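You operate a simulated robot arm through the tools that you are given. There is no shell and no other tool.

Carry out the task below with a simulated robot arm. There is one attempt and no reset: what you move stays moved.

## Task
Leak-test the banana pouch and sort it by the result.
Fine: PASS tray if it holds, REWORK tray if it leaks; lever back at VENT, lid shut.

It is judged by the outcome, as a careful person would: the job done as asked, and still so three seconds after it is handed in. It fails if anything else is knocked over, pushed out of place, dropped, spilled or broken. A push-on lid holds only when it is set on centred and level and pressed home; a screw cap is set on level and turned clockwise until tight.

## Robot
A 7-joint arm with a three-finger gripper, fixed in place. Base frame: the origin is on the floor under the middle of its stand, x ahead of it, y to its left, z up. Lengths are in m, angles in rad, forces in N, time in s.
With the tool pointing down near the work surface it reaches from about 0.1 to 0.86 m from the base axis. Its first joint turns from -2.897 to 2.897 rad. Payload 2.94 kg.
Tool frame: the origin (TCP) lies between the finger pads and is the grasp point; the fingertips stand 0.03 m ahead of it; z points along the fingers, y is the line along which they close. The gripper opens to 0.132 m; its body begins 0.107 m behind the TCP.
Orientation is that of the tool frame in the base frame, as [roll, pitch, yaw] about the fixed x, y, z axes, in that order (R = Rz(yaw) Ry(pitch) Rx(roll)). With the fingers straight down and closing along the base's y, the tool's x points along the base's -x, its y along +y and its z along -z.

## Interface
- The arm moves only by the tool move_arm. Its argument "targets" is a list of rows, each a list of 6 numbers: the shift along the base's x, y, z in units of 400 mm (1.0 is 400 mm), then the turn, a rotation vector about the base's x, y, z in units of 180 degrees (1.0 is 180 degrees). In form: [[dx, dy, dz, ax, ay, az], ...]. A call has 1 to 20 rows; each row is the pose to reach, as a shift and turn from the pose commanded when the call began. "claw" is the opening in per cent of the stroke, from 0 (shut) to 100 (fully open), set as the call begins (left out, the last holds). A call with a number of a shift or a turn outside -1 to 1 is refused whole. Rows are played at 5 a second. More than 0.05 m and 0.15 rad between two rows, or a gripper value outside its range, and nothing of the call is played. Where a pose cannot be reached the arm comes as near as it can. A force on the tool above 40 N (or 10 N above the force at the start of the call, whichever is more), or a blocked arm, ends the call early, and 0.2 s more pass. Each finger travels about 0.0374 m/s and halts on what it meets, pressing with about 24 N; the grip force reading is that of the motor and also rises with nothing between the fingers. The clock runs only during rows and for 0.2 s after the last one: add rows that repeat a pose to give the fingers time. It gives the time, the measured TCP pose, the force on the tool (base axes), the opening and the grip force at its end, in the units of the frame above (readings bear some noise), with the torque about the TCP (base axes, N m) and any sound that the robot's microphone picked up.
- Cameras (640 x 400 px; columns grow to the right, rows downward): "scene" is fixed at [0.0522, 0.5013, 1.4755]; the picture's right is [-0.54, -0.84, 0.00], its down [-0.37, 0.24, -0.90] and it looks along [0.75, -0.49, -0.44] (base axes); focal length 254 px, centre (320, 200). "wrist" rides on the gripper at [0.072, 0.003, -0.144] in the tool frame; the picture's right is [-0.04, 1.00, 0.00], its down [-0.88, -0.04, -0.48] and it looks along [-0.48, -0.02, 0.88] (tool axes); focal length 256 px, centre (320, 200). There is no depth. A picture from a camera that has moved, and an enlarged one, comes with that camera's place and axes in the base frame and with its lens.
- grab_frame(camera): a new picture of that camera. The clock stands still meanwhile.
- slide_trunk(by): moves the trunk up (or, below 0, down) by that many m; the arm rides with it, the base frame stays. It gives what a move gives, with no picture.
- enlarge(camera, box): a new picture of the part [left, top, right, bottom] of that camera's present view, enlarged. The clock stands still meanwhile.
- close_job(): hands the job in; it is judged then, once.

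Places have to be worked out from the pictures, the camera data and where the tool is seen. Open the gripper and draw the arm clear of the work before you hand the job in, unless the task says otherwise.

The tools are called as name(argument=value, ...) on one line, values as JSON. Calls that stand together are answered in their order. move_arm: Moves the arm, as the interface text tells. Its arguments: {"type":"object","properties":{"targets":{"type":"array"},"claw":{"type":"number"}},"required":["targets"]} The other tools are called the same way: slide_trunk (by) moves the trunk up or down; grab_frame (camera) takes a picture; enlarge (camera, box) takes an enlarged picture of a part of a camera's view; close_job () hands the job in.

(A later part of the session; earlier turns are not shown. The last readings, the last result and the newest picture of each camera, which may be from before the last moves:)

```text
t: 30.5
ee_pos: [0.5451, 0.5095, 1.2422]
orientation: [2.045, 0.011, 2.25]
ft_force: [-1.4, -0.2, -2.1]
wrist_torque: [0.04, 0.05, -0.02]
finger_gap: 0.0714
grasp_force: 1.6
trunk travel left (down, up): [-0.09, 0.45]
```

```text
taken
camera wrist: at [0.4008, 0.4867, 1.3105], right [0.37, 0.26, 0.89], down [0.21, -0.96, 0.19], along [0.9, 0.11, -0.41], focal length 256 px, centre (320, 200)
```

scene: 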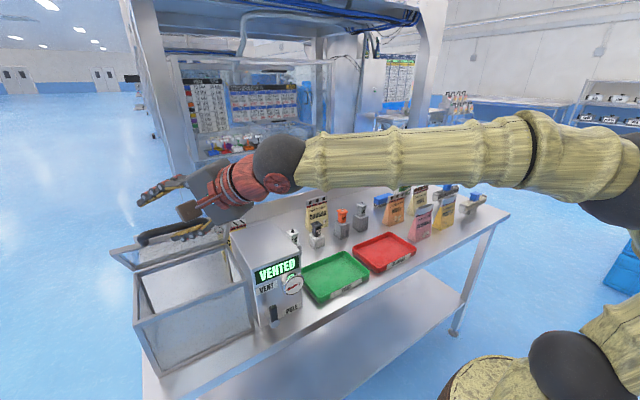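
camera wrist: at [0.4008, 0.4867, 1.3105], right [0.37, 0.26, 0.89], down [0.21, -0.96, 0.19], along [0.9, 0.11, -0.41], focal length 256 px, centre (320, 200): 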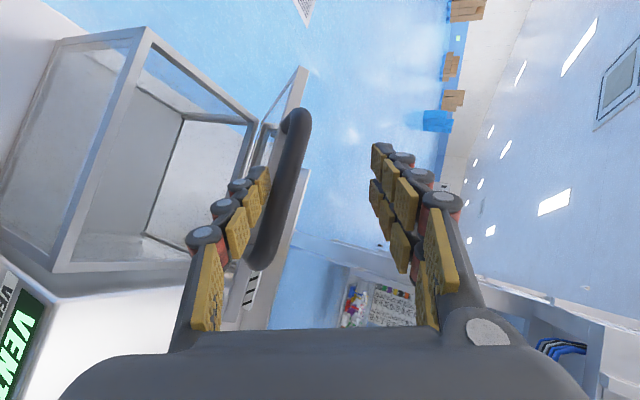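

Still smooth at ~45°. Continuing along the arc to about 75°.

move_arm(targets=[[0.0345, 0, 0.031, 0, 0, 0], [0.072, 0, 0.0585, 0, 0, 0], [0.111, 0, 0.083, 0, 0, 0], [0.152, 0, 0.1035, 0, 0, 0], [0.195, 0, 0.121, 0, 0, 0], [0.2395, 0, 0.134, 0, 0, 0], [0.2395, 0, 0.134, 0, 0, 0]])

grab_frame(camera="scene")

grab_frame(camera="wrist")

```text
t: 32.1
ee_pos: [0.6389, 0.5091, 1.2927]
orientation: [2.046, 0.01, 2.252]
ft_force: [-0.6, -0.2, -4.3]
wrist_torque: [0.05, 0.02, 0.0]
finger_gap: 0.0725
grasp_force: 1.2
trunk travel left (down, up): [-0.09, 0.45]
```

```text
taken
```

scene: 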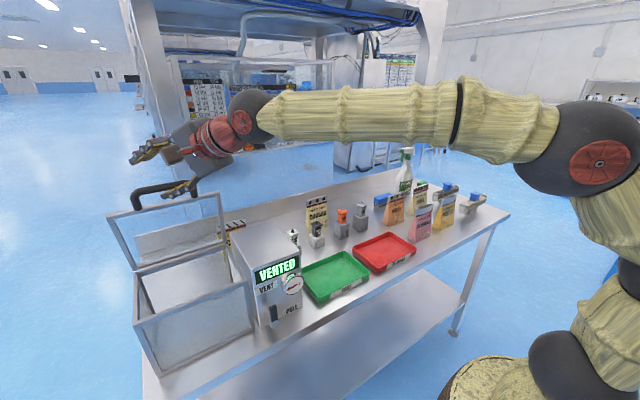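

```text
taken
camera wrist: at [0.4962, 0.4862, 1.3615], right [0.38, 0.26, 0.89], down [0.21, -0.96, 0.19], along [0.9, 0.11, -0.41], focal length 256 px, centre (320, 200)
```

wrist: 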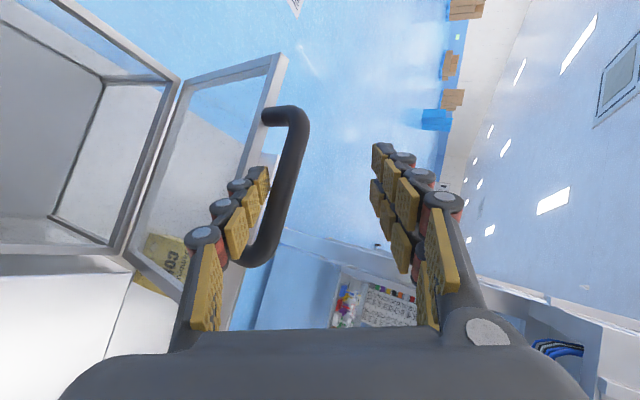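

The lid is now near 75°. I'll carry it on past vertical to ~97° and watch whether a stop or the arm's reach interferes.

move_arm(targets=[[0.0225, 0, 0.005, 0, 0, 0], [0.045, 0, 0.009, 0, 0, 0], [0.068, 0, 0.013, 0, 0, 0], [0.091, 0, 0.015, 0, 0, 0], [0.114, 0, 0.016, 0, 0, 0], [0.1375, 0, 0.016, 0, 0, 0], [0.161, 0, 0.015, 0, 0, 0], [0.184, 0, 0.013, 0, 0, 0], [0.2, 0, 0.011, 0, 0, 0], [0.2, 0, 0.011, 0, 0, 0]])

grab_frame(camera="scene")

grab_frame(camera="wrist")

```text
t: 34.3
ee_pos: [0.7203, 0.5093, 1.2977]
orientation: [2.048, 0.011, 2.251]
ft_force: [-1.6, -0.6, -15.1]
wrist_torque: [0.08, 0.19, -0.03]
finger_gap: 0.0782
grasp_force: 6.1
trunk travel left (down, up): [-0.09, 0.45]
```

```text
taken
```

scene: 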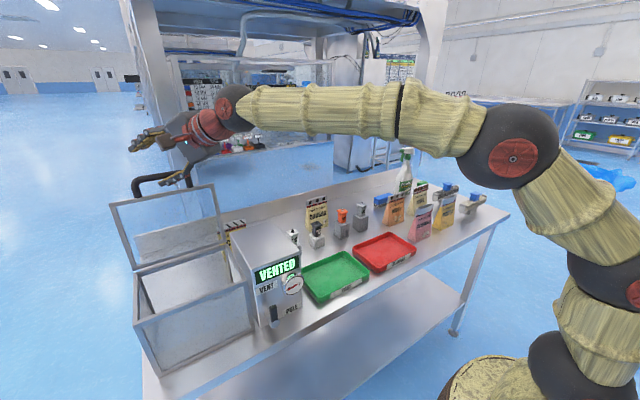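

```text
taken
camera wrist: at [0.576, 0.4872, 1.3658], right [0.38, 0.26, 0.89], down [0.21, -0.96, 0.19], along [0.9, 0.11, -0.42], focal length 256 px, centre (320, 200)
```

wrist: 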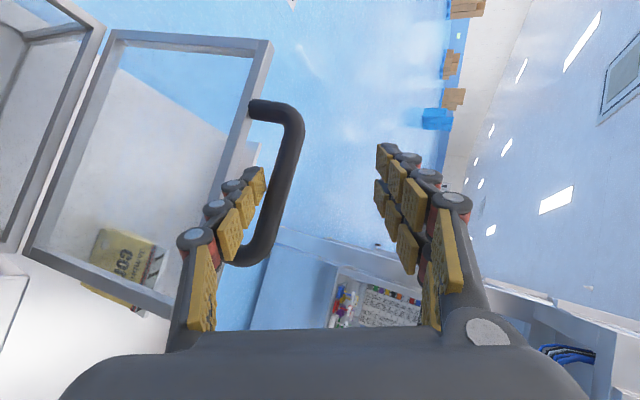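

The lid measures about 99° open; the 15 N is my pad lifting radially on the bar. I'll lower slightly and ease back along the tool axis, checking whether the lid stays by itself.

move_arm(targets=[[0, 0, -0.02, 0, 0, 0], [0, 0, -0.045, 0, 0, 0], [-0.01, -0.006, -0.05, 0, 0, 0], [-0.02, -0.012, -0.05, 0, 0, 0], [-0.02, -0.012, -0.05, 0, 0, 0]])

grab_frame(camera="scene")

grab_frame(camera="wrist")

```text
t: 35.5
ee_pos: [0.7103, 0.5032, 1.2783]
orientation: [2.043, 0.009, 2.252]
ft_force: [0.1, 0.8, 0.5]
wrist_torque: [0.0, -0.01, -0.01]
finger_gap: 0.0698
grasp_force: 0.1
trunk travel left (down, up): [-0.09, 0.45]
```

```text
taken
```

scene: 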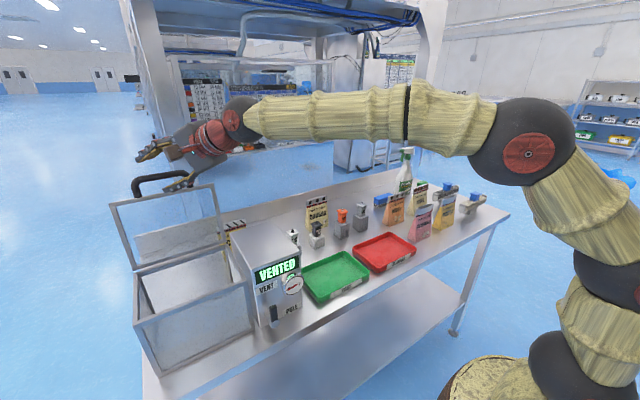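

```text
taken
camera wrist: at [0.5671, 0.4804, 1.3471], right [0.37, 0.26, 0.89], down [0.21, -0.96, 0.19], along [0.9, 0.11, -0.41], focal length 256 px, centre (320, 200)
```

wrist: 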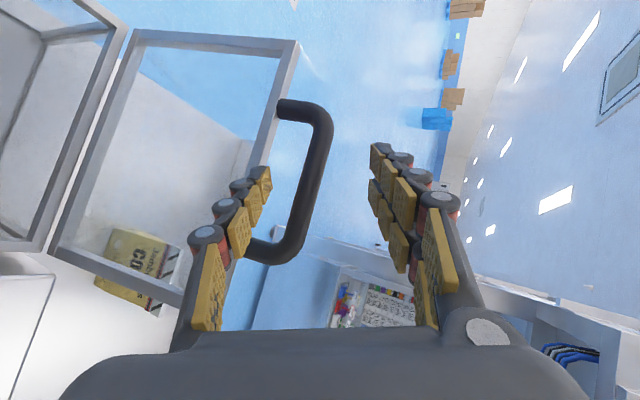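

Force is zero and the lid stays open at ~99° on its own. I'll withdraw the hand along the tool axis, clear of the handle.

move_arm(targets=[[-0.06, -0.049, 0.04, 0, 0, 0], [-0.12, -0.098, 0.08, 0, 0, 0], [-0.19, -0.154, 0.125, 0, 0, 0], [-0.27, -0.22, 0.175, 0, 0, 0], [-0.27, -0.22, 0.175, 0, 0, 0]])

grab_frame(camera="scene")

grab_frame(camera="wrist")

```text
t: 36.7
ee_pos: [0.6003, 0.414, 1.3498]
orientation: [2.044, 0.009, 2.252]
ft_force: [0.3, -0.9, 0.7]
wrist_torque: [0.0, 0.01, -0.01]
finger_gap: 0.0703
grasp_force: 0.1
trunk travel left (down, up): [-0.09, 0.45]
```

```text
taken
```

scene: 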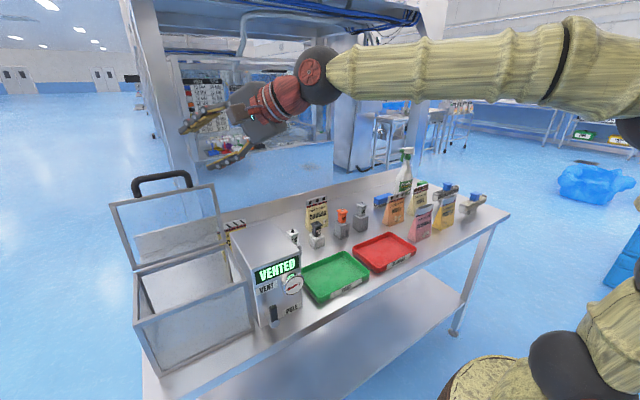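

```text
taken
camera wrist: at [0.4563, 0.3906, 1.4183], right [0.38, 0.26, 0.89], down [0.21, -0.96, 0.19], along [0.9, 0.11, -0.41], focal length 256 px, centre (320, 200)
```

wrist: 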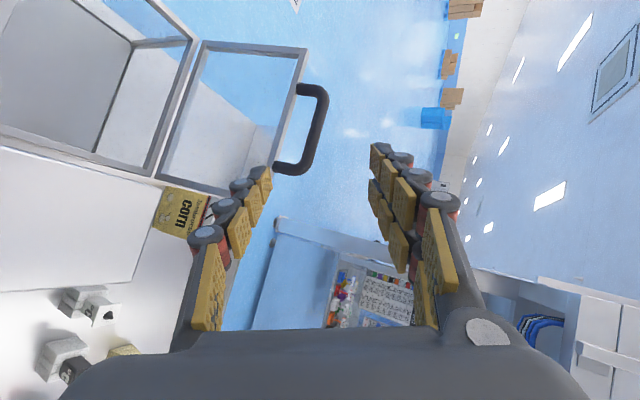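

Lid stands open freely. Now I'll return the tool to pointing straight down while moving toward the pouch side, well above everything.

move_arm(targets=[[0, -0.065, 0, -0.0274, 0.034, 0], [0, -0.13, 0, -0.0548, 0.068, 0], [0, -0.195, 0, -0.0823, 0.1019, 0], [0, -0.26, 0, -0.1097, 0.1359, 0], [0, -0.325, 0, -0.1371, 0.1699, 0], [0, -0.39, 0, -0.1645, 0.2039, 0], [0, -0.455, 0, -0.192, 0.2378, 0], [0, -0.525, 0, -0.2194, 0.2718, 0], [0, -0.525, 0, -0.2194, 0.2718, 0]])

move_arm(targets=[[0, -0.05, 0, 0, 0, -0.036], [0, -0.1, 0, 0, 0, -0.072], [0, -0.15, 0, 0, 0, -0.108], [0, -0.2, 0, 0, 0, -0.144], [0, -0.25, 0, 0, 0, -0.18], [0, -0.3, 0, 0, 0, -0.216], [0, -0.3, 0, 0, 0, -0.216]])

grab_frame(camera="wrist")

grab_frame(camera="scene")

```text
t: 38.7
ee_pos: [0.6013, 0.2047, 1.3482]
orientation: [3.138, 0.007, 2.26]
ft_force: [0.5, 0.5, -0.3]
wrist_torque: [-0.01, 0.04, 0.03]
finger_gap: 0.0699
grasp_force: 0.0
out of reach, approached as far as the arm can: row 8
trunk travel left (down, up): [-0.09, 0.45]
```

```text
t: 40.3
ee_pos: [0.602, 0.0858, 1.3484]
orientation: [-3.141, 0.004, 1.582]
ft_force: [0.2, 0.3, 0.0]
wrist_torque: [0.03, 0.0, 0.0]
finger_gap: 0.0699
grasp_force: 0.2
trunk travel left (down, up): [-0.09, 0.45]
```

```text
taken
camera wrist: at [0.6048, 0.1591, 1.4942], right [1.0, -0.03, 0.0], down [-0.03, -0.88, 0.48], along [-0.02, -0.48, -0.88], focal length 256 px, centre (320, 200)
```

wrist: 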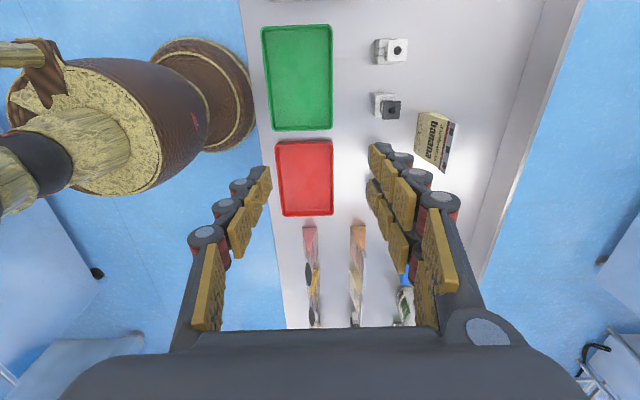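

```text
taken
```

scene: 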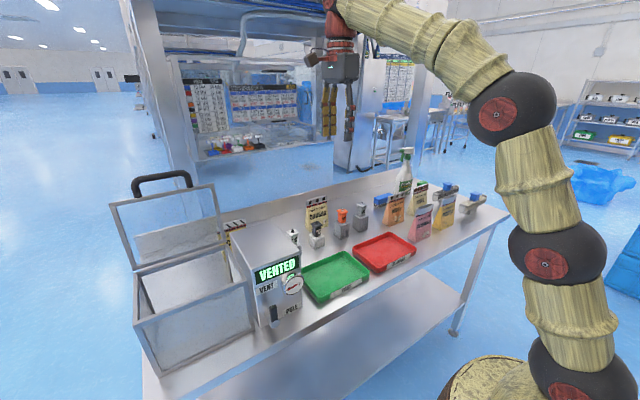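

I'm above the mid-bench with the tool down and closing along x. I'll enlarge the pouch from this view to nail its top-edge position and thickness.

enlarge(camera="wrist", box=[360, 80, 500, 200])

```text
3.33 times, centred on (430, 140) of wrist
camera zoom: at [0.6048, 0.1591, 1.4942], right [1.0, -0.03, 0.0], down [-0.03, -0.88, 0.48], along [-0.02, -0.48, -0.88], focal length 853 px, centre (-47, 400)
```

zoom: 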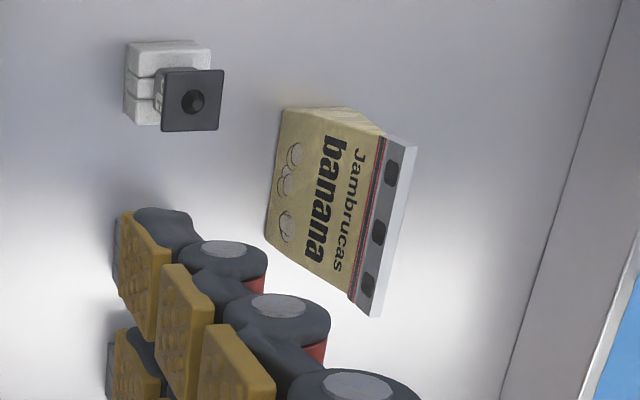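

The pouch is centred at x≈0.849, y≈0.001: top edge z≈1.02 running along y, base x≈0.826–0.874. I'll raise the trunk a little for reach, and open the gripper to ~0.06 while moving over it.

slide_trunk(by=0.1)

move_arm(targets=[[0.08, -0.035, -0.05, 0, 0, 0], [0.17, -0.07, -0.1, 0, 0, 0], [0.26, -0.105, -0.15, 0, 0, 0], [0.35, -0.14, -0.2, 0, 0, 0], [0.44, -0.175, -0.25, 0, 0, 0], [0.53, -0.2, -0.3, 0, 0, 0], [0.6175, -0.2125, -0.36, 0, 0, 0], [0.6175, -0.2125, -0.42, 0, 0, 0], [0.6175, -0.2125, -0.5, 0, 0, 0], [0.6175, -0.2125, -0.58, 0, 0, 0], [0.6175, -0.2125, -0.58, 0, 0, 0]], claw=45)

grab_frame(camera="wrist")

grab_frame(camera="scene")

```text
t: 41.6
ee_pos: [0.6022, 0.0867, 1.4492]
orientation: [3.141, 0.004, 1.582]
ft_force: [-0.8, -0.1, 0.1]
wrist_torque: [0.0, 0.02, -0.02]
finger_gap: 0.0699
grasp_force: 0.0
trunk travel left (down, up): [-0.19, 0.35]
```

```text
t: 44.0
ee_pos: [0.8165, 0.0018, 1.2183]
orientation: [-3.141, 0.001, 1.58]
ft_force: [-0.4, -0.2, 0.2]
wrist_torque: [0.0, -0.04, 0.02]
finger_gap: 0.0595
grasp_force: 0.0
out of reach, approached as far as the arm can: row 4, 5, 6, 7, 8, 9, 10, 11
trunk travel left (down, up): [-0.19, 0.35]
```

```text
taken
camera wrist: at [0.8183, 0.0746, 1.3626], right [1.0, -0.03, 0.0], down [-0.03, -0.88, 0.48], along [-0.01, -0.48, -0.88], focal length 256 px, centre (320, 200)
```

wrist: 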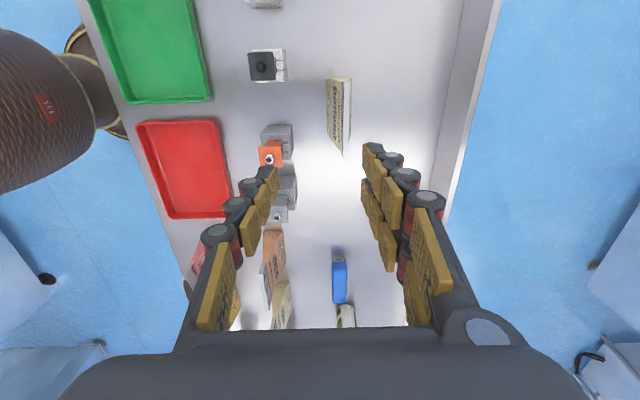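

```text
taken
```

scene: 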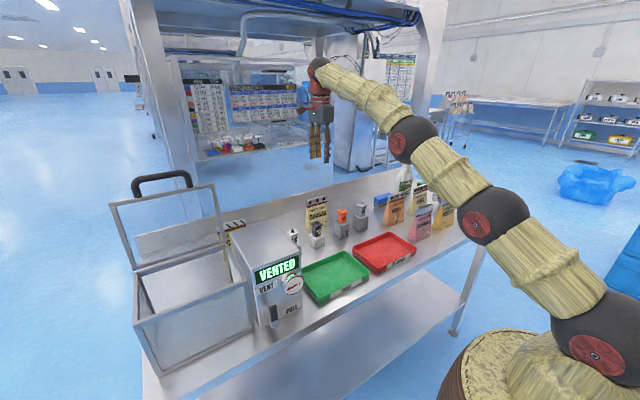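

The arm is nearly straight at that height; lowering brings the wrist level with the shoulder and extends reach. I'll descend to z≈1.12 and step out to x≈0.849, still above the pouch.

move_arm(targets=[[0, 0, -0.08, 0, 0, 0], [0, 0, -0.16, 0, 0, 0], [0, 0, -0.235, 0, 0, 0], [0.04, -0.001, -0.245, 0, 0, 0], [0.081, -0.001, -0.245, 0, 0, 0], [0.081, -0.001, -0.245, 0, 0, 0]])

grab_frame(camera="wrist")

enlarge(camera="scene", box=[270, 100, 390, 260])

```text
t: 45.4
ee_pos: [0.8503, 0.0021, 1.1198]
orientation: [-3.141, 0.003, 1.582]
ft_force: [0.3, 0.6, -0.2]
wrist_torque: [0.01, -0.05, 0.01]
finger_gap: 0.0598
grasp_force: 0.0
trunk travel left (down, up): [-0.19, 0.35]
```

```text
taken
camera wrist: at [0.8528, 0.0737, 1.263], right [1.0, -0.03, 0.0], down [-0.03, -0.88, 0.48], along [-0.01, -0.48, -0.88], focal length 256 px, centre (320, 200)
```

wrist: 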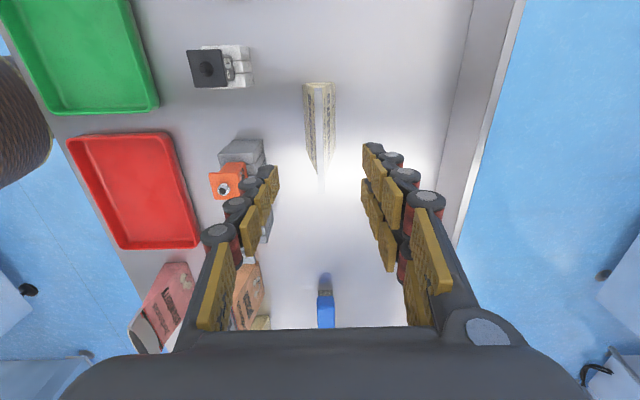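

```text
2.50 times, centred on (330, 180) of scene
camera zoom: at [0.0522, 0.5013, 1.4755], right [-0.54, -0.84, 0.0], down [-0.37, 0.24, -0.9], along [0.75, -0.49, -0.44], focal length 636 px, centre (295, 250)
```

zoom: 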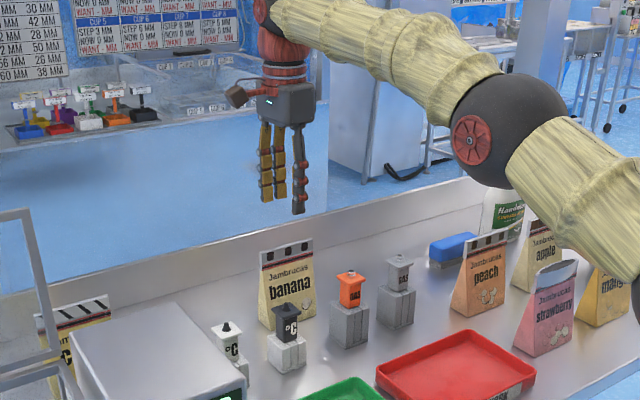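

Reached (0.850, 0.002, 1.12) directly above the pouch. Let me zoom to check alignment of the pouch's top between the pads.

enlarge(camera="wrist", box=[240, 60, 400, 220])

```text
2.50 times, centred on (320, 140) of wrist
camera zoom: at [0.8528, 0.0737, 1.263], right [1.0, -0.03, 0.0], down [-0.03, -0.88, 0.48], along [-0.01, -0.48, -0.88], focal length 640 px, centre (320, 350)
```

zoom: 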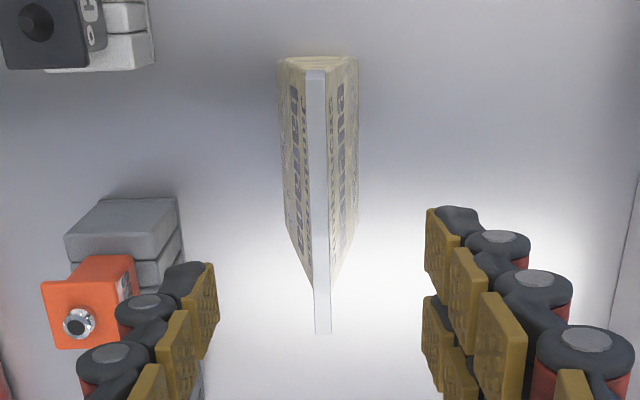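

The pouch's top edge is centred at x≈0.8515, y≈0.002, aligned with the tool to ~1 mm. I'll narrow the opening slightly and descend so the tips sit ~5 cm below the pouch top.

move_arm(targets=[[0.002, 0, -0.06, 0, 0, 0], [0.002, 0, -0.12, 0, 0, 0], [0.002, 0, -0.18, 0, 0, 0], [0.002, 0, -0.24, 0, 0, 0], [0.002, 0, -0.3, 0, 0, 0], [0.002, 0, -0.3, 0, 0, 0]], claw=36)

enlarge(camera="scene", box=[270, 140, 390, 260])

enlarge(camera="wrist", box=[220, 60, 420, 260])

```text
t: 46.8
ee_pos: [0.8524, 0.0054, 0.9995]
orientation: [-3.14, 0.003, 1.582]
ft_force: [-0.2, 0.5, 0.2]
wrist_torque: [-0.01, -0.01, 0.0]
finger_gap: 0.0476
grasp_force: 0.0
trunk travel left (down, up): [-0.19, 0.35]
```

```text
3.33 times, centred on (330, 200) of scene
camera zoom: at [0.0522, 0.5013, 1.4755], right [-0.54, -0.84, 0.0], down [-0.37, 0.24, -0.9], along [0.75, -0.49, -0.44], focal length 848 px, centre (287, 200)
```

zoom: 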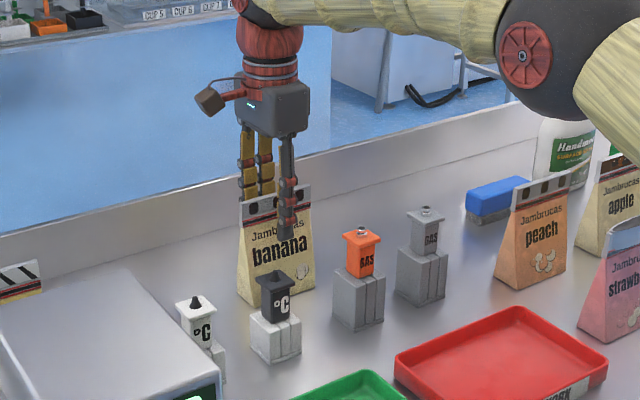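

```text
2.00 times, centred on (320, 160) of wrist
camera zoom: at [0.8548, 0.0769, 1.1445], right [1.0, -0.03, 0.0], down [-0.03, -0.88, 0.48], along [-0.02, -0.48, -0.88], focal length 512 px, centre (320, 280)
```

zoom: 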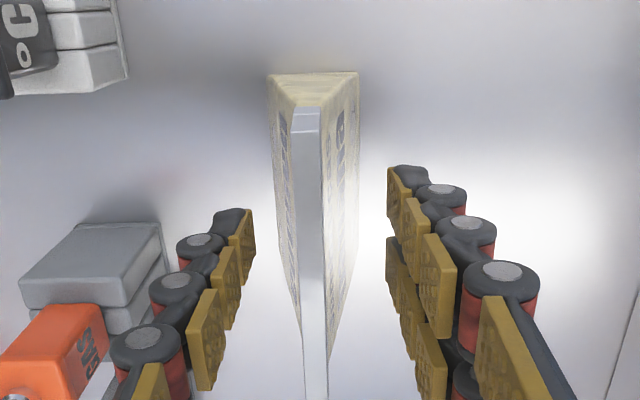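

The pouch stands between the pads with nothing touched. Closing gently now.

move_arm(targets=[[0, 0, 0, 0, 0, 0], [0, 0, 0, 0, 0, 0], [0, 0, 0, 0, 0, 0], [0, 0, 0, 0, 0, 0], [0, 0, 0, 0, 0, 0], [0, 0, 0, 0, 0, 0]], claw=0)

enlarge(camera="wrist", box=[220, 60, 420, 260])

enlarge(camera="scene", box=[270, 140, 390, 260])

```text
t: 48.2
ee_pos: [0.8522, 0.004, 0.9992]
orientation: [-3.141, 0.002, 1.582]
ft_force: [-0.4, 0.4, -0.4]
wrist_torque: [0.0, -0.01, 0.01]
finger_gap: 0.0105
grasp_force: 24.0
trunk travel left (down, up): [-0.19, 0.35]
```

```text
2.00 times, centred on (320, 160) of wrist
camera zoom: at [0.8547, 0.0768, 1.1445], right [1.0, -0.03, 0.0], down [-0.03, -0.88, 0.48], along [-0.02, -0.48, -0.88], focal length 512 px, centre (320, 280)
```

zoom: 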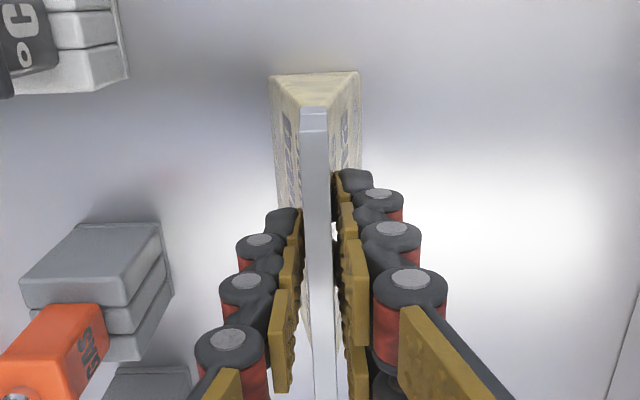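

```text
3.33 times, centred on (330, 200) of scene
camera zoom: at [0.0522, 0.5013, 1.4755], right [-0.54, -0.84, 0.0], down [-0.37, 0.24, -0.9], along [0.75, -0.49, -0.44], focal length 848 px, centre (287, 200)
```

zoom: 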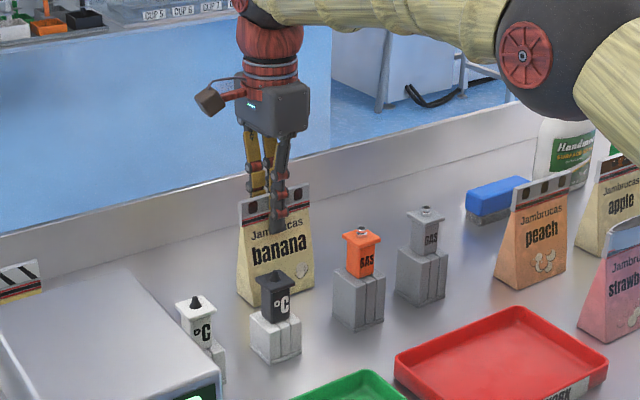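

Gripped at 10.5 mm with 24 N. I'll lift straight up with the trunk: first 4 cm to check the hold.

slide_trunk(by=0.04)

enlarge(camera="scene", box=[270, 120, 390, 260])

```text
t: 49.1
ee_pos: [0.852, 0.0048, 1.0392]
orientation: [-3.139, 0.002, 1.582]
ft_force: [-0.3, -0.8, -0.3]
wrist_torque: [0.02, -0.02, 0.01]
finger_gap: 0.0102
grasp_force: 23.7
trunk travel left (down, up): [-0.23, 0.31]
```

```text
2.86 times, centred on (330, 190) of scene
camera zoom: at [0.0522, 0.5013, 1.4755], right [-0.54, -0.84, 0.0], down [-0.37, 0.24, -0.9], along [0.75, -0.49, -0.44], focal length 727 px, centre (291, 229)
```

zoom: 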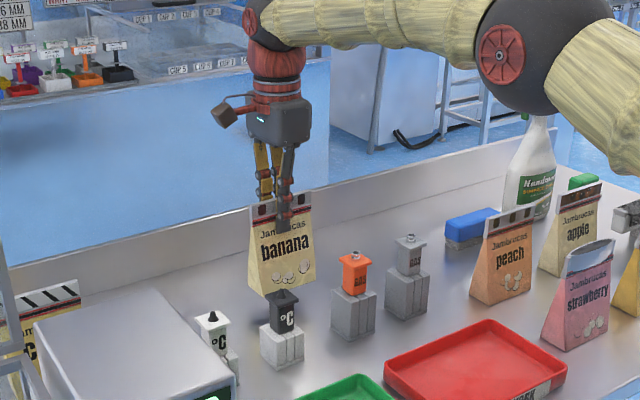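

The pouch lifts firmly. Raising the trunk further so the pouch clears the plugs and the chamber rim.

slide_trunk(by=0.21)

move_arm(targets=[[-0.1, 0, 0, 0, 0, 0], [-0.2, 0, 0, 0, 0, 0], [-0.3, 0, 0, 0, 0, 0], [-0.4, 0, 0, 0, 0, 0], [-0.5, 0.02, 0, 0, 0, 0], [-0.6, 0.04, 0, 0, 0, 0], [-0.66, 0.1, 0, 0, 0, 0], [-0.66, 0.2, 0, 0, 0, 0], [-0.66, 0.3, 0, 0, 0, 0], [-0.66, 0.4, 0, 0, 0, 0], [-0.66, 0.5, 0, 0, 0, 0], [-0.66, 0.5, 0, 0, 0, 0]])

grab_frame(camera="scene")

grab_frame(camera="wrist")

```text
t: 51.3
ee_pos: [0.8532, 0.0035, 1.2499]
orientation: [-3.14, 0.003, 1.581]
ft_force: [-0.2, -0.3, -0.4]
wrist_torque: [0.04, 0.02, 0.0]
finger_gap: 0.0105
grasp_force: 24.1
trunk travel left (down, up): [-0.44, 0.1]
```

```text
t: 53.9
ee_pos: [0.5857, 0.204, 1.2482]
orientation: [3.14, 0.003, 1.581]
ft_force: [0.4, -0.9, -0.6]
wrist_torque: [0.03, -0.03, -0.02]
finger_gap: 0.0101
grasp_force: 24.1
trunk travel left (down, up): [-0.44, 0.1]
```

```text
taken
```

scene: 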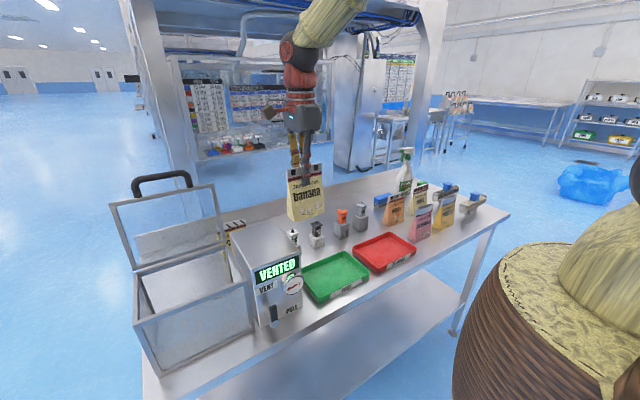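

```text
taken
camera wrist: at [0.5887, 0.2773, 1.3933], right [1.0, -0.03, 0.0], down [-0.03, -0.88, 0.48], along [-0.02, -0.48, -0.88], focal length 256 px, centre (320, 200)
```

wrist: 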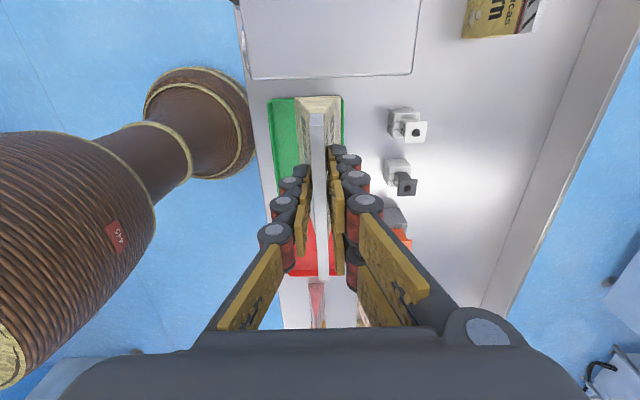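

The pouch hangs upright. Carrying on over the tester box (top 1.075, pouch bottom ≈1.13) to above the chamber centre (0.592, 0.509).

move_arm(targets=[[0, 0.1, 0, 0, 0, 0], [0, 0.2, 0, 0, 0, 0], [0, 0.3, 0, 0, 0, 0], [0, 0.4, 0, 0, 0, 0], [0, 0.5, 0, 0, 0, 0], [0.005, 0.6, 0, 0, 0, 0], [0.01, 0.7, 0, 0, 0, 0], [0.0125, 0.7625, 0, 0, 0, 0], [0.0125, 0.7625, 0, 0, 0, 0]])

grab_frame(camera="scene")

grab_frame(camera="wrist")

```text
t: 55.9
ee_pos: [0.5889, 0.5118, 1.2506]
orientation: [3.141, 0.004, 1.581]
ft_force: [0.4, -0.1, -0.1]
wrist_torque: [0.02, 0.01, 0.0]
finger_gap: 0.0101
grasp_force: 24.2
trunk travel left (down, up): [-0.44, 0.1]
```

```text
taken
```

scene: 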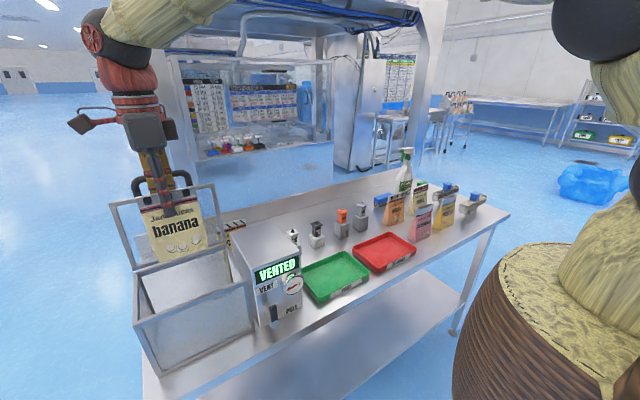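

```text
taken
camera wrist: at [0.592, 0.5832, 1.3957], right [1.0, -0.03, 0.0], down [-0.03, -0.88, 0.48], along [-0.02, -0.48, -0.88], focal length 256 px, centre (320, 200)
```

wrist: 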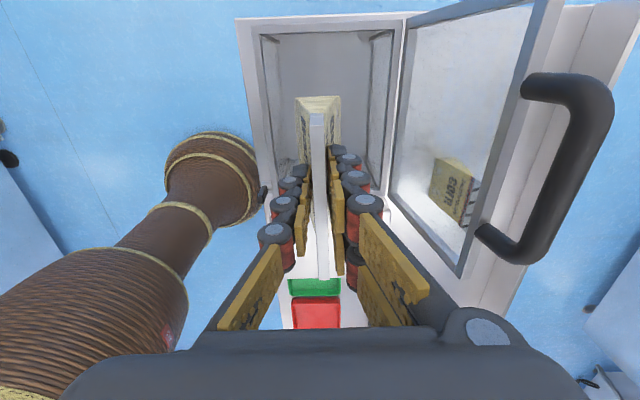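

The pouch is over the chamber opening (interior x≈0.529–0.670, y up to ≈0.605). I'll centre it at x≈0.597 and lower to just above the floor.

move_arm(targets=[[0.02, -0.005, 0, 0, 0, 0], [0.02, -0.005, -0.08, 0, 0, 0], [0.02, -0.005, -0.16, 0, 0, 0], [0.02, -0.005, -0.24, 0, 0, 0], [0.02, -0.005, -0.32, 0, 0, 0], [0.02, -0.005, -0.4, 0, 0, 0], [0.02, -0.005, -0.47, 0, 0, 0], [0.02, -0.005, -0.53, 0, 0, 0], [0.02, -0.005, -0.53, 0, 0, 0]])

grab_frame(camera="scene")

grab_frame(camera="wrist")

```text
t: 57.9
ee_pos: [0.6002, 0.5104, 1.0383]
orientation: [-3.141, 0.005, 1.583]
ft_force: [0.7, 0.1, 0.2]
wrist_torque: [0.01, 0.04, 0.03]
finger_gap: 0.0106
grasp_force: 24.5
trunk travel left (down, up): [-0.44, 0.1]
```

```text
taken
```

scene: 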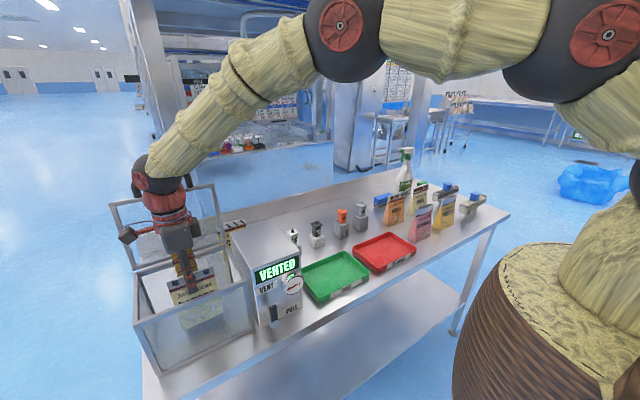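

```text
taken
camera wrist: at [0.6033, 0.583, 1.1819], right [1.0, -0.03, 0.0], down [-0.03, -0.88, 0.48], along [-0.01, -0.48, -0.88], focal length 256 px, centre (320, 200)
```

wrist: 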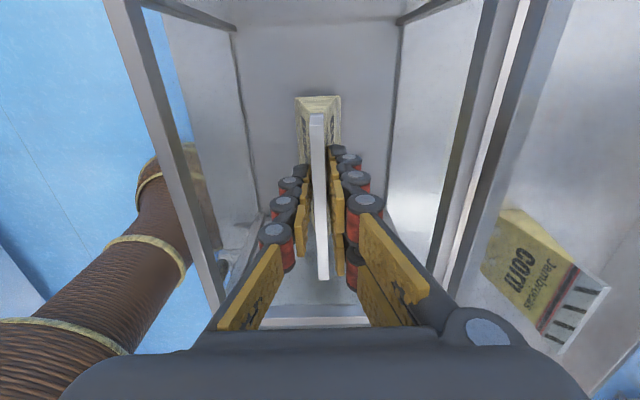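

Centred well inside. I'll lower in small steps, looking for floor contact.

move_arm(targets=[[0, 0, -0.0125, 0, 0, 0], [0, 0, -0.025, 0, 0, 0], [0, 0, -0.0375, 0, 0, 0], [0, 0, -0.05, 0, 0, 0], [0, 0, -0.05, 0, 0, 0]])

enlarge(camera="scene", box=[120, 220, 270, 370])

```text
t: 59.1
ee_pos: [0.6015, 0.5094, 1.0161]
orientation: [-3.141, 0.002, 1.581]
ft_force: [-0.3, -0.1, -1.0]
wrist_torque: [0.03, 0.02, 0.0]
finger_gap: 0.0102
grasp_force: 24.0
trunk travel left (down, up): [-0.44, 0.1]
```

```text
2.67 times, centred on (195, 295) of scene
camera zoom: at [0.0522, 0.5013, 1.4755], right [-0.54, -0.84, 0.0], down [-0.37, 0.24, -0.9], along [0.75, -0.49, -0.44], focal length 678 px, centre (653, -53)
```

zoom: 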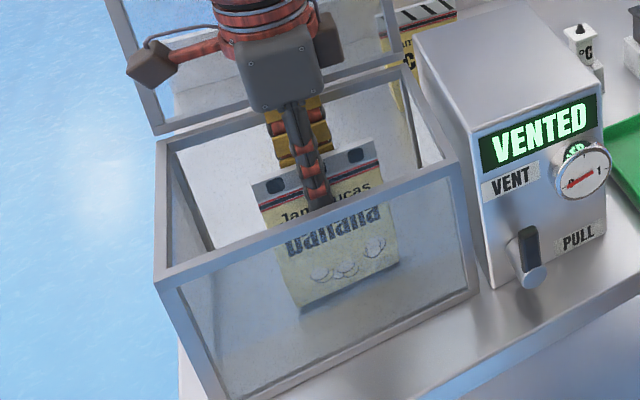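

No contact yet; a bit lower in 3 mm steps.

move_arm(targets=[[0, 0, -0.0075, 0, 0, 0], [0, 0, -0.015, 0, 0, 0], [0, 0, -0.0225, 0, 0, 0], [0, 0, -0.0225, 0, 0, 0]])

```text
t: 60.1
ee_pos: [0.6008, 0.5084, 1.011]
orientation: [3.137, -0.001, 1.582]
ft_force: [-2.2, -2.7, 19.8]
wrist_torque: [-0.69, 0.07, 0.0]
finger_gap: 0.0102
grasp_force: 23.8
trunk travel left (down, up): [-0.44, 0.1]
```

Floor contact (≈20 N) at TCP z≈1.011. I'll relieve the load by 3 mm, then open the gripper a little to release.

move_arm(targets=[[0, 0, 0.006, 0, 0, 0], [0, 0, 0.006, 0, 0, 0]])

move_arm(targets=[[0, 0, 0, 0, 0, 0], [0, 0, 0, 0, 0, 0], [0, 0, 0, 0, 0, 0], [0, 0, 0, 0, 0, 0]], claw=36)

grab_frame(camera="wrist")

enlarge(camera="scene", box=[120, 220, 270, 370])

```text
t: 60.7
ee_pos: [0.5999, 0.5085, 1.0117]
orientation: [-3.141, 0.001, 1.581]
ft_force: [-0.3, 0.3, 11.5]
wrist_torque: [0.28, 0.0, -0.04]
finger_gap: 0.0101
grasp_force: 24.0
trunk travel left (down, up): [-0.44, 0.1]
```

```text
t: 61.7
ee_pos: [0.6023, 0.5079, 1.0112]
orientation: [-3.14, 0.002, 1.581]
ft_force: [-0.1, -0.4, 0.8]
wrist_torque: [0.01, 0.03, 0.0]
finger_gap: 0.0475
grasp_force: 0.0
trunk travel left (down, up): [-0.44, 0.1]
```

```text
taken
camera wrist: at [0.6039, 0.5809, 1.1556], right [1.0, -0.03, 0.0], down [-0.03, -0.88, 0.48], along [-0.02, -0.48, -0.88], focal length 256 px, centre (320, 200)
```

wrist: 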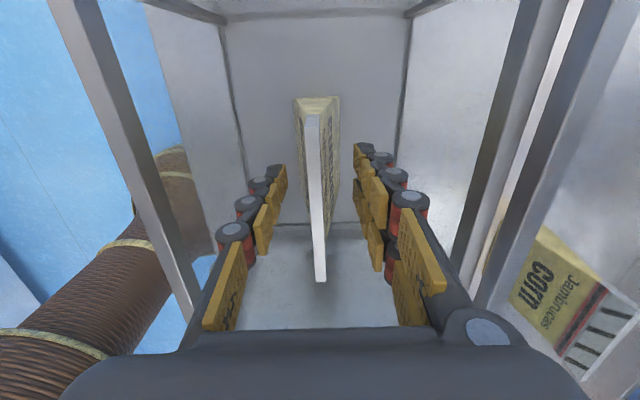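

```text
2.67 times, centred on (195, 295) of scene
camera zoom: at [0.0522, 0.5013, 1.4755], right [-0.54, -0.84, 0.0], down [-0.37, 0.24, -0.9], along [0.75, -0.49, -0.44], focal length 678 px, centre (653, -53)
```

zoom: 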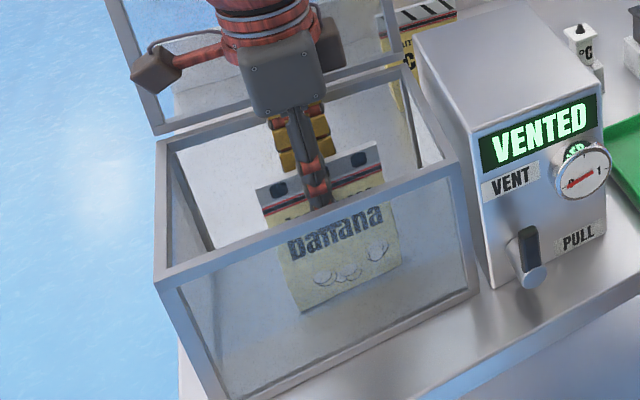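

The pouch stands free and upright in the chamber. I'll raise the hand straight out.

move_arm(targets=[[0, 0, 0.06, 0, 0, 0], [0, 0, 0.14, 0, 0, 0], [0, 0, 0.23, 0, 0, 0], [0, 0, 0.33, 0, 0, 0], [0, 0, 0.43, 0, 0, 0], [0, 0, 0.53, 0, 0, 0], [0, 0, 0.63, 0, 0, 0], [0, 0, 0.63, 0, 0, 0]])

grab_frame(camera="scene")

grab_frame(camera="wrist")

```text
t: 63.5
ee_pos: [0.6024, 0.5056, 1.261]
orientation: [-3.14, 0.003, 1.582]
ft_force: [-0.1, 0.0, -0.2]
wrist_torque: [0.01, 0.05, 0.0]
finger_gap: 0.0476
grasp_force: 0.1
trunk travel left (down, up): [-0.44, 0.1]
```

```text
taken
```

scene: 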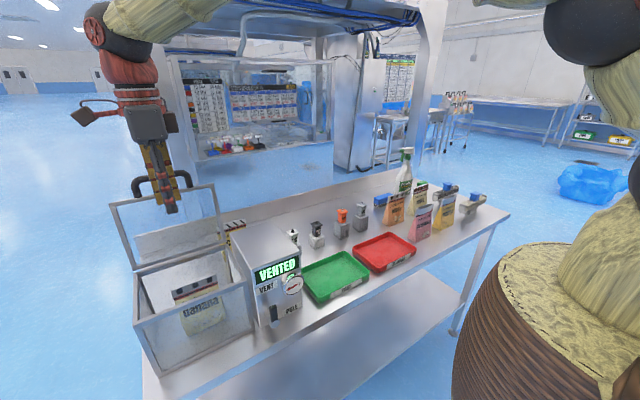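

```text
taken
camera wrist: at [0.6058, 0.5785, 1.4054], right [1.0, -0.03, 0.0], down [-0.03, -0.88, 0.48], along [-0.02, -0.48, -0.88], focal length 256 px, centre (320, 200)
```

wrist: 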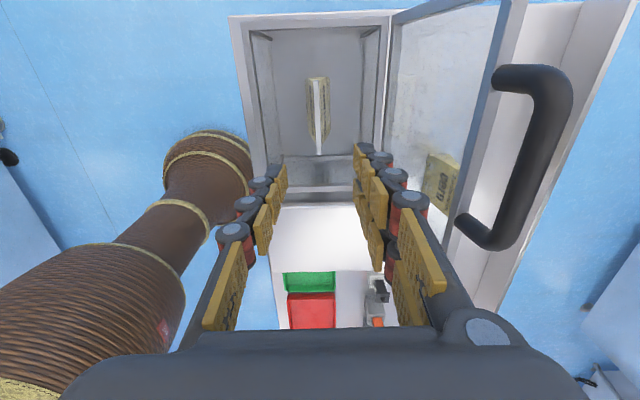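

The pouch sits in the chamber. Before closing the lid I'll locate the raised handle precisely in both views.

enlarge(camera="wrist", box=[380, 0, 640, 280])

enlarge(camera="scene", box=[95, 160, 265, 300])

```text
1.43 times, centred on (510, 140) of wrist
camera zoom: at [0.6058, 0.5785, 1.4054], right [1.0, -0.03, 0.0], down [-0.03, -0.88, 0.48], along [-0.02, -0.48, -0.88], focal length 366 px, centre (49, 286)
```

zoom: 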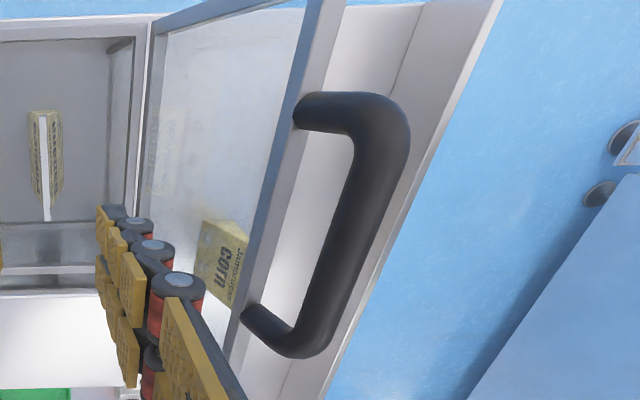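

```text
2.86 times, centred on (180, 230) of scene
camera zoom: at [0.0522, 0.5013, 1.4755], right [-0.54, -0.84, 0.0], down [-0.37, 0.24, -0.9], along [0.75, -0.49, -0.44], focal length 727 px, centre (720, 114)
```

zoom: 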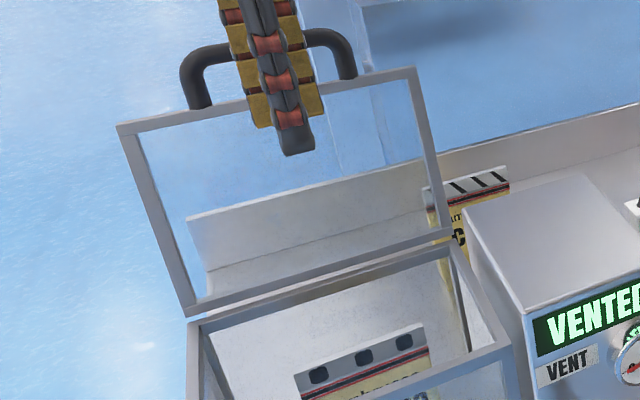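

The raised bar is at roughly (0.72, 0.51, 1.26). To close it I'll approach the same way I withdrew, with the trunk low as before; first I move away and up, turning the tool back to the radial heading.

move_arm(targets=[[-0.01, -0.02, 0.06, 0, 0, 0.01], [-0.04, -0.08, 0.12, 0, 0, 0.04], [-0.08, -0.14, 0.18, 0, 0, 0.07], [-0.12, -0.2, 0.24, 0, 0, 0.1], [-0.16, -0.27, 0.3, 0, 0, 0.13], [-0.2, -0.33, 0.36, 0, 0, 0.16], [-0.23, -0.39, 0.4, 0, 0, 0.19], [-0.256, -0.439, 0.4225, 0, 0, 0.2126], [-0.256, -0.439, 0.4225, 0, 0, 0.2126]], claw=53)

slide_trunk(by=-0.17)

```text
t: 65.5
ee_pos: [0.5, 0.333, 1.4329]
orientation: [-3.141, 0.004, 2.253]
ft_force: [0.0, -0.7, -0.1]
wrist_torque: [-0.05, 0.01, -0.01]
finger_gap: 0.0699
grasp_force: 0.1
trunk travel left (down, up): [-0.44, 0.1]
```

```text
t: 67.4
ee_pos: [0.5015, 0.332, 1.2648]
orientation: [3.141, 0.004, 2.249]
ft_force: [0.4, 0.3, -0.3]
wrist_torque: [-0.01, -0.01, -0.01]
finger_gap: 0.0698
grasp_force: 0.0
trunk travel left (down, up): [-0.27, 0.27]
```

Trunk partly down. Now I'll pitch the tool forward again while rising to keep clear, then lower the trunk the rest.

move_arm(targets=[[0, 0, 0.06, 0.0274, -0.034, 0], [0, 0, 0.12, 0.0548, -0.068, 0], [0, 0, 0.18, 0.0823, -0.1019, 0], [0, 0, 0.24, 0.1097, -0.1359, 0], [0, 0, 0.3, 0.1371, -0.1699, 0], [0, 0, 0.35, 0.1645, -0.2039, 0], [0, 0, 0.4, 0.192, -0.2378, 0], [0, 0, 0.44, 0.2194, -0.2718, 0], [0, 0, 0.44, 0.2194, -0.2718, 0]])

slide_trunk(by=-0.18)

grab_frame(camera="scene")

grab_frame(camera="wrist")

```text
t: 69.4
ee_pos: [0.5001, 0.3326, 1.4401]
orientation: [2.045, 0.003, 2.247]
ft_force: [-0.4, 0.6, 0.4]
wrist_torque: [-0.02, 0.0, -0.03]
finger_gap: 0.0699
grasp_force: 0.0
trunk travel left (down, up): [-0.27, 0.27]
```

```text
t: 71.4
ee_pos: [0.5001, 0.3335, 1.26]
orientation: [2.044, 0.003, 2.246]
ft_force: [-1.1, -0.3, 1.3]
wrist_torque: [0.03, -0.01, 0.03]
finger_gap: 0.0699
grasp_force: 0.1
trunk travel left (down, up): [-0.09, 0.45]
```

```text
taken
```

scene: 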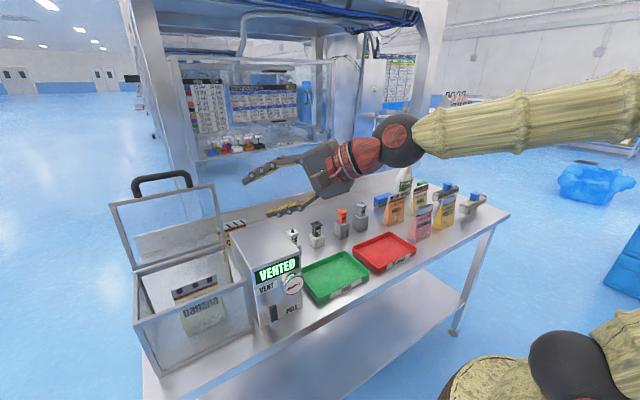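

```text
taken
camera wrist: at [0.3567, 0.3095, 1.3292], right [0.38, 0.25, 0.89], down [0.21, -0.96, 0.18], along [0.9, 0.11, -0.42], focal length 256 px, centre (320, 200)
```

wrist: 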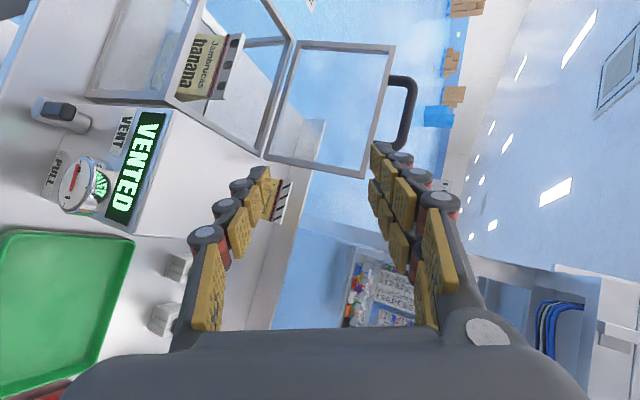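

Good view of the open lid. I'll enlarge the handle from here to refine the bar position.

enlarge(camera="wrist", box=[340, 40, 460, 180])

enlarge(camera="scene", box=[95, 160, 235, 260])

```text
2.86 times, centred on (400, 110) of wrist
camera zoom: at [0.3567, 0.3095, 1.3292], right [0.38, 0.25, 0.89], down [0.21, -0.96, 0.18], along [0.9, 0.11, -0.42], focal length 731 px, centre (91, 457)
```

zoom: 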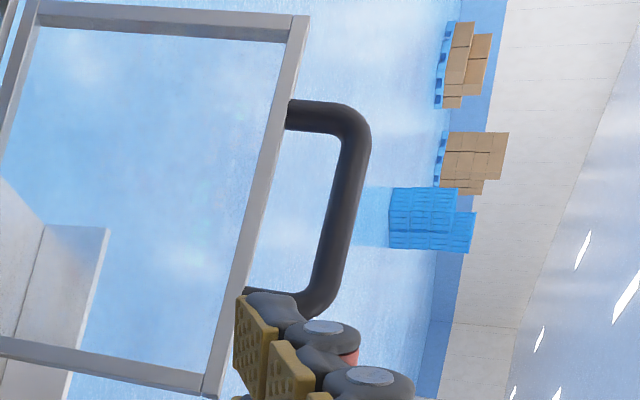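

```text
4.00 times, centred on (165, 210) of scene
camera zoom: at [0.0522, 0.5013, 1.4755], right [-0.54, -0.84, 0.0], down [-0.37, 0.24, -0.9], along [0.75, -0.49, -0.44], focal length 1018 px, centre (940, 160)
```

zoom: 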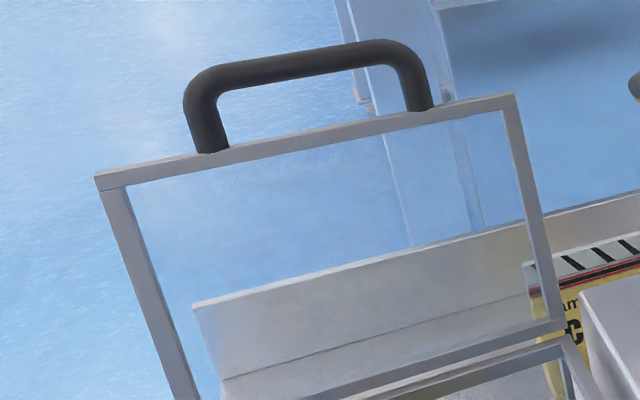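

Well-conditioned triangulation puts the open bar at (0.7236, 0.5095, 1.262), lid ≈97° open. I'll go to a pre-approach point on the tool axis with the opening at 0.045 m.

move_arm(targets=[[0.06, 0.045, 0.05, 0, 0, 0], [0.13, 0.1, 0.1, 0, 0, 0], [0.2, 0.155, 0.14, 0, 0, 0], [0.27, 0.21, 0.16, 0, 0, 0], [0.3435, 0.268, 0.1685, 0, 0, 0], [0.3435, 0.268, 0.1685, 0, 0, 0]], claw=34)

grab_frame(camera="wrist")

```text
t: 72.8
ee_pos: [0.64, 0.4382, 1.3257]
orientation: [2.044, 0.002, 2.245]
ft_force: [0.5, 0.8, 0.1]
wrist_torque: [0.02, -0.03, -0.01]
finger_gap: 0.0446
grasp_force: 0.0
trunk travel left (down, up): [-0.09, 0.45]
```

```text
taken
camera wrist: at [0.4968, 0.4161, 1.3952], right [0.38, 0.25, 0.89], down [0.21, -0.96, 0.18], along [0.9, 0.11, -0.42], focal length 256 px, centre (320, 200)
```

wrist: 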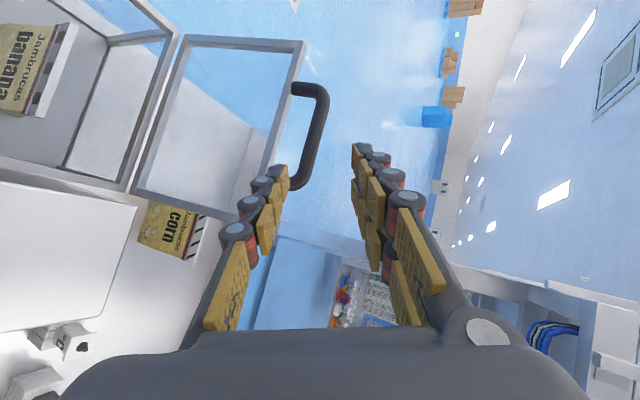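

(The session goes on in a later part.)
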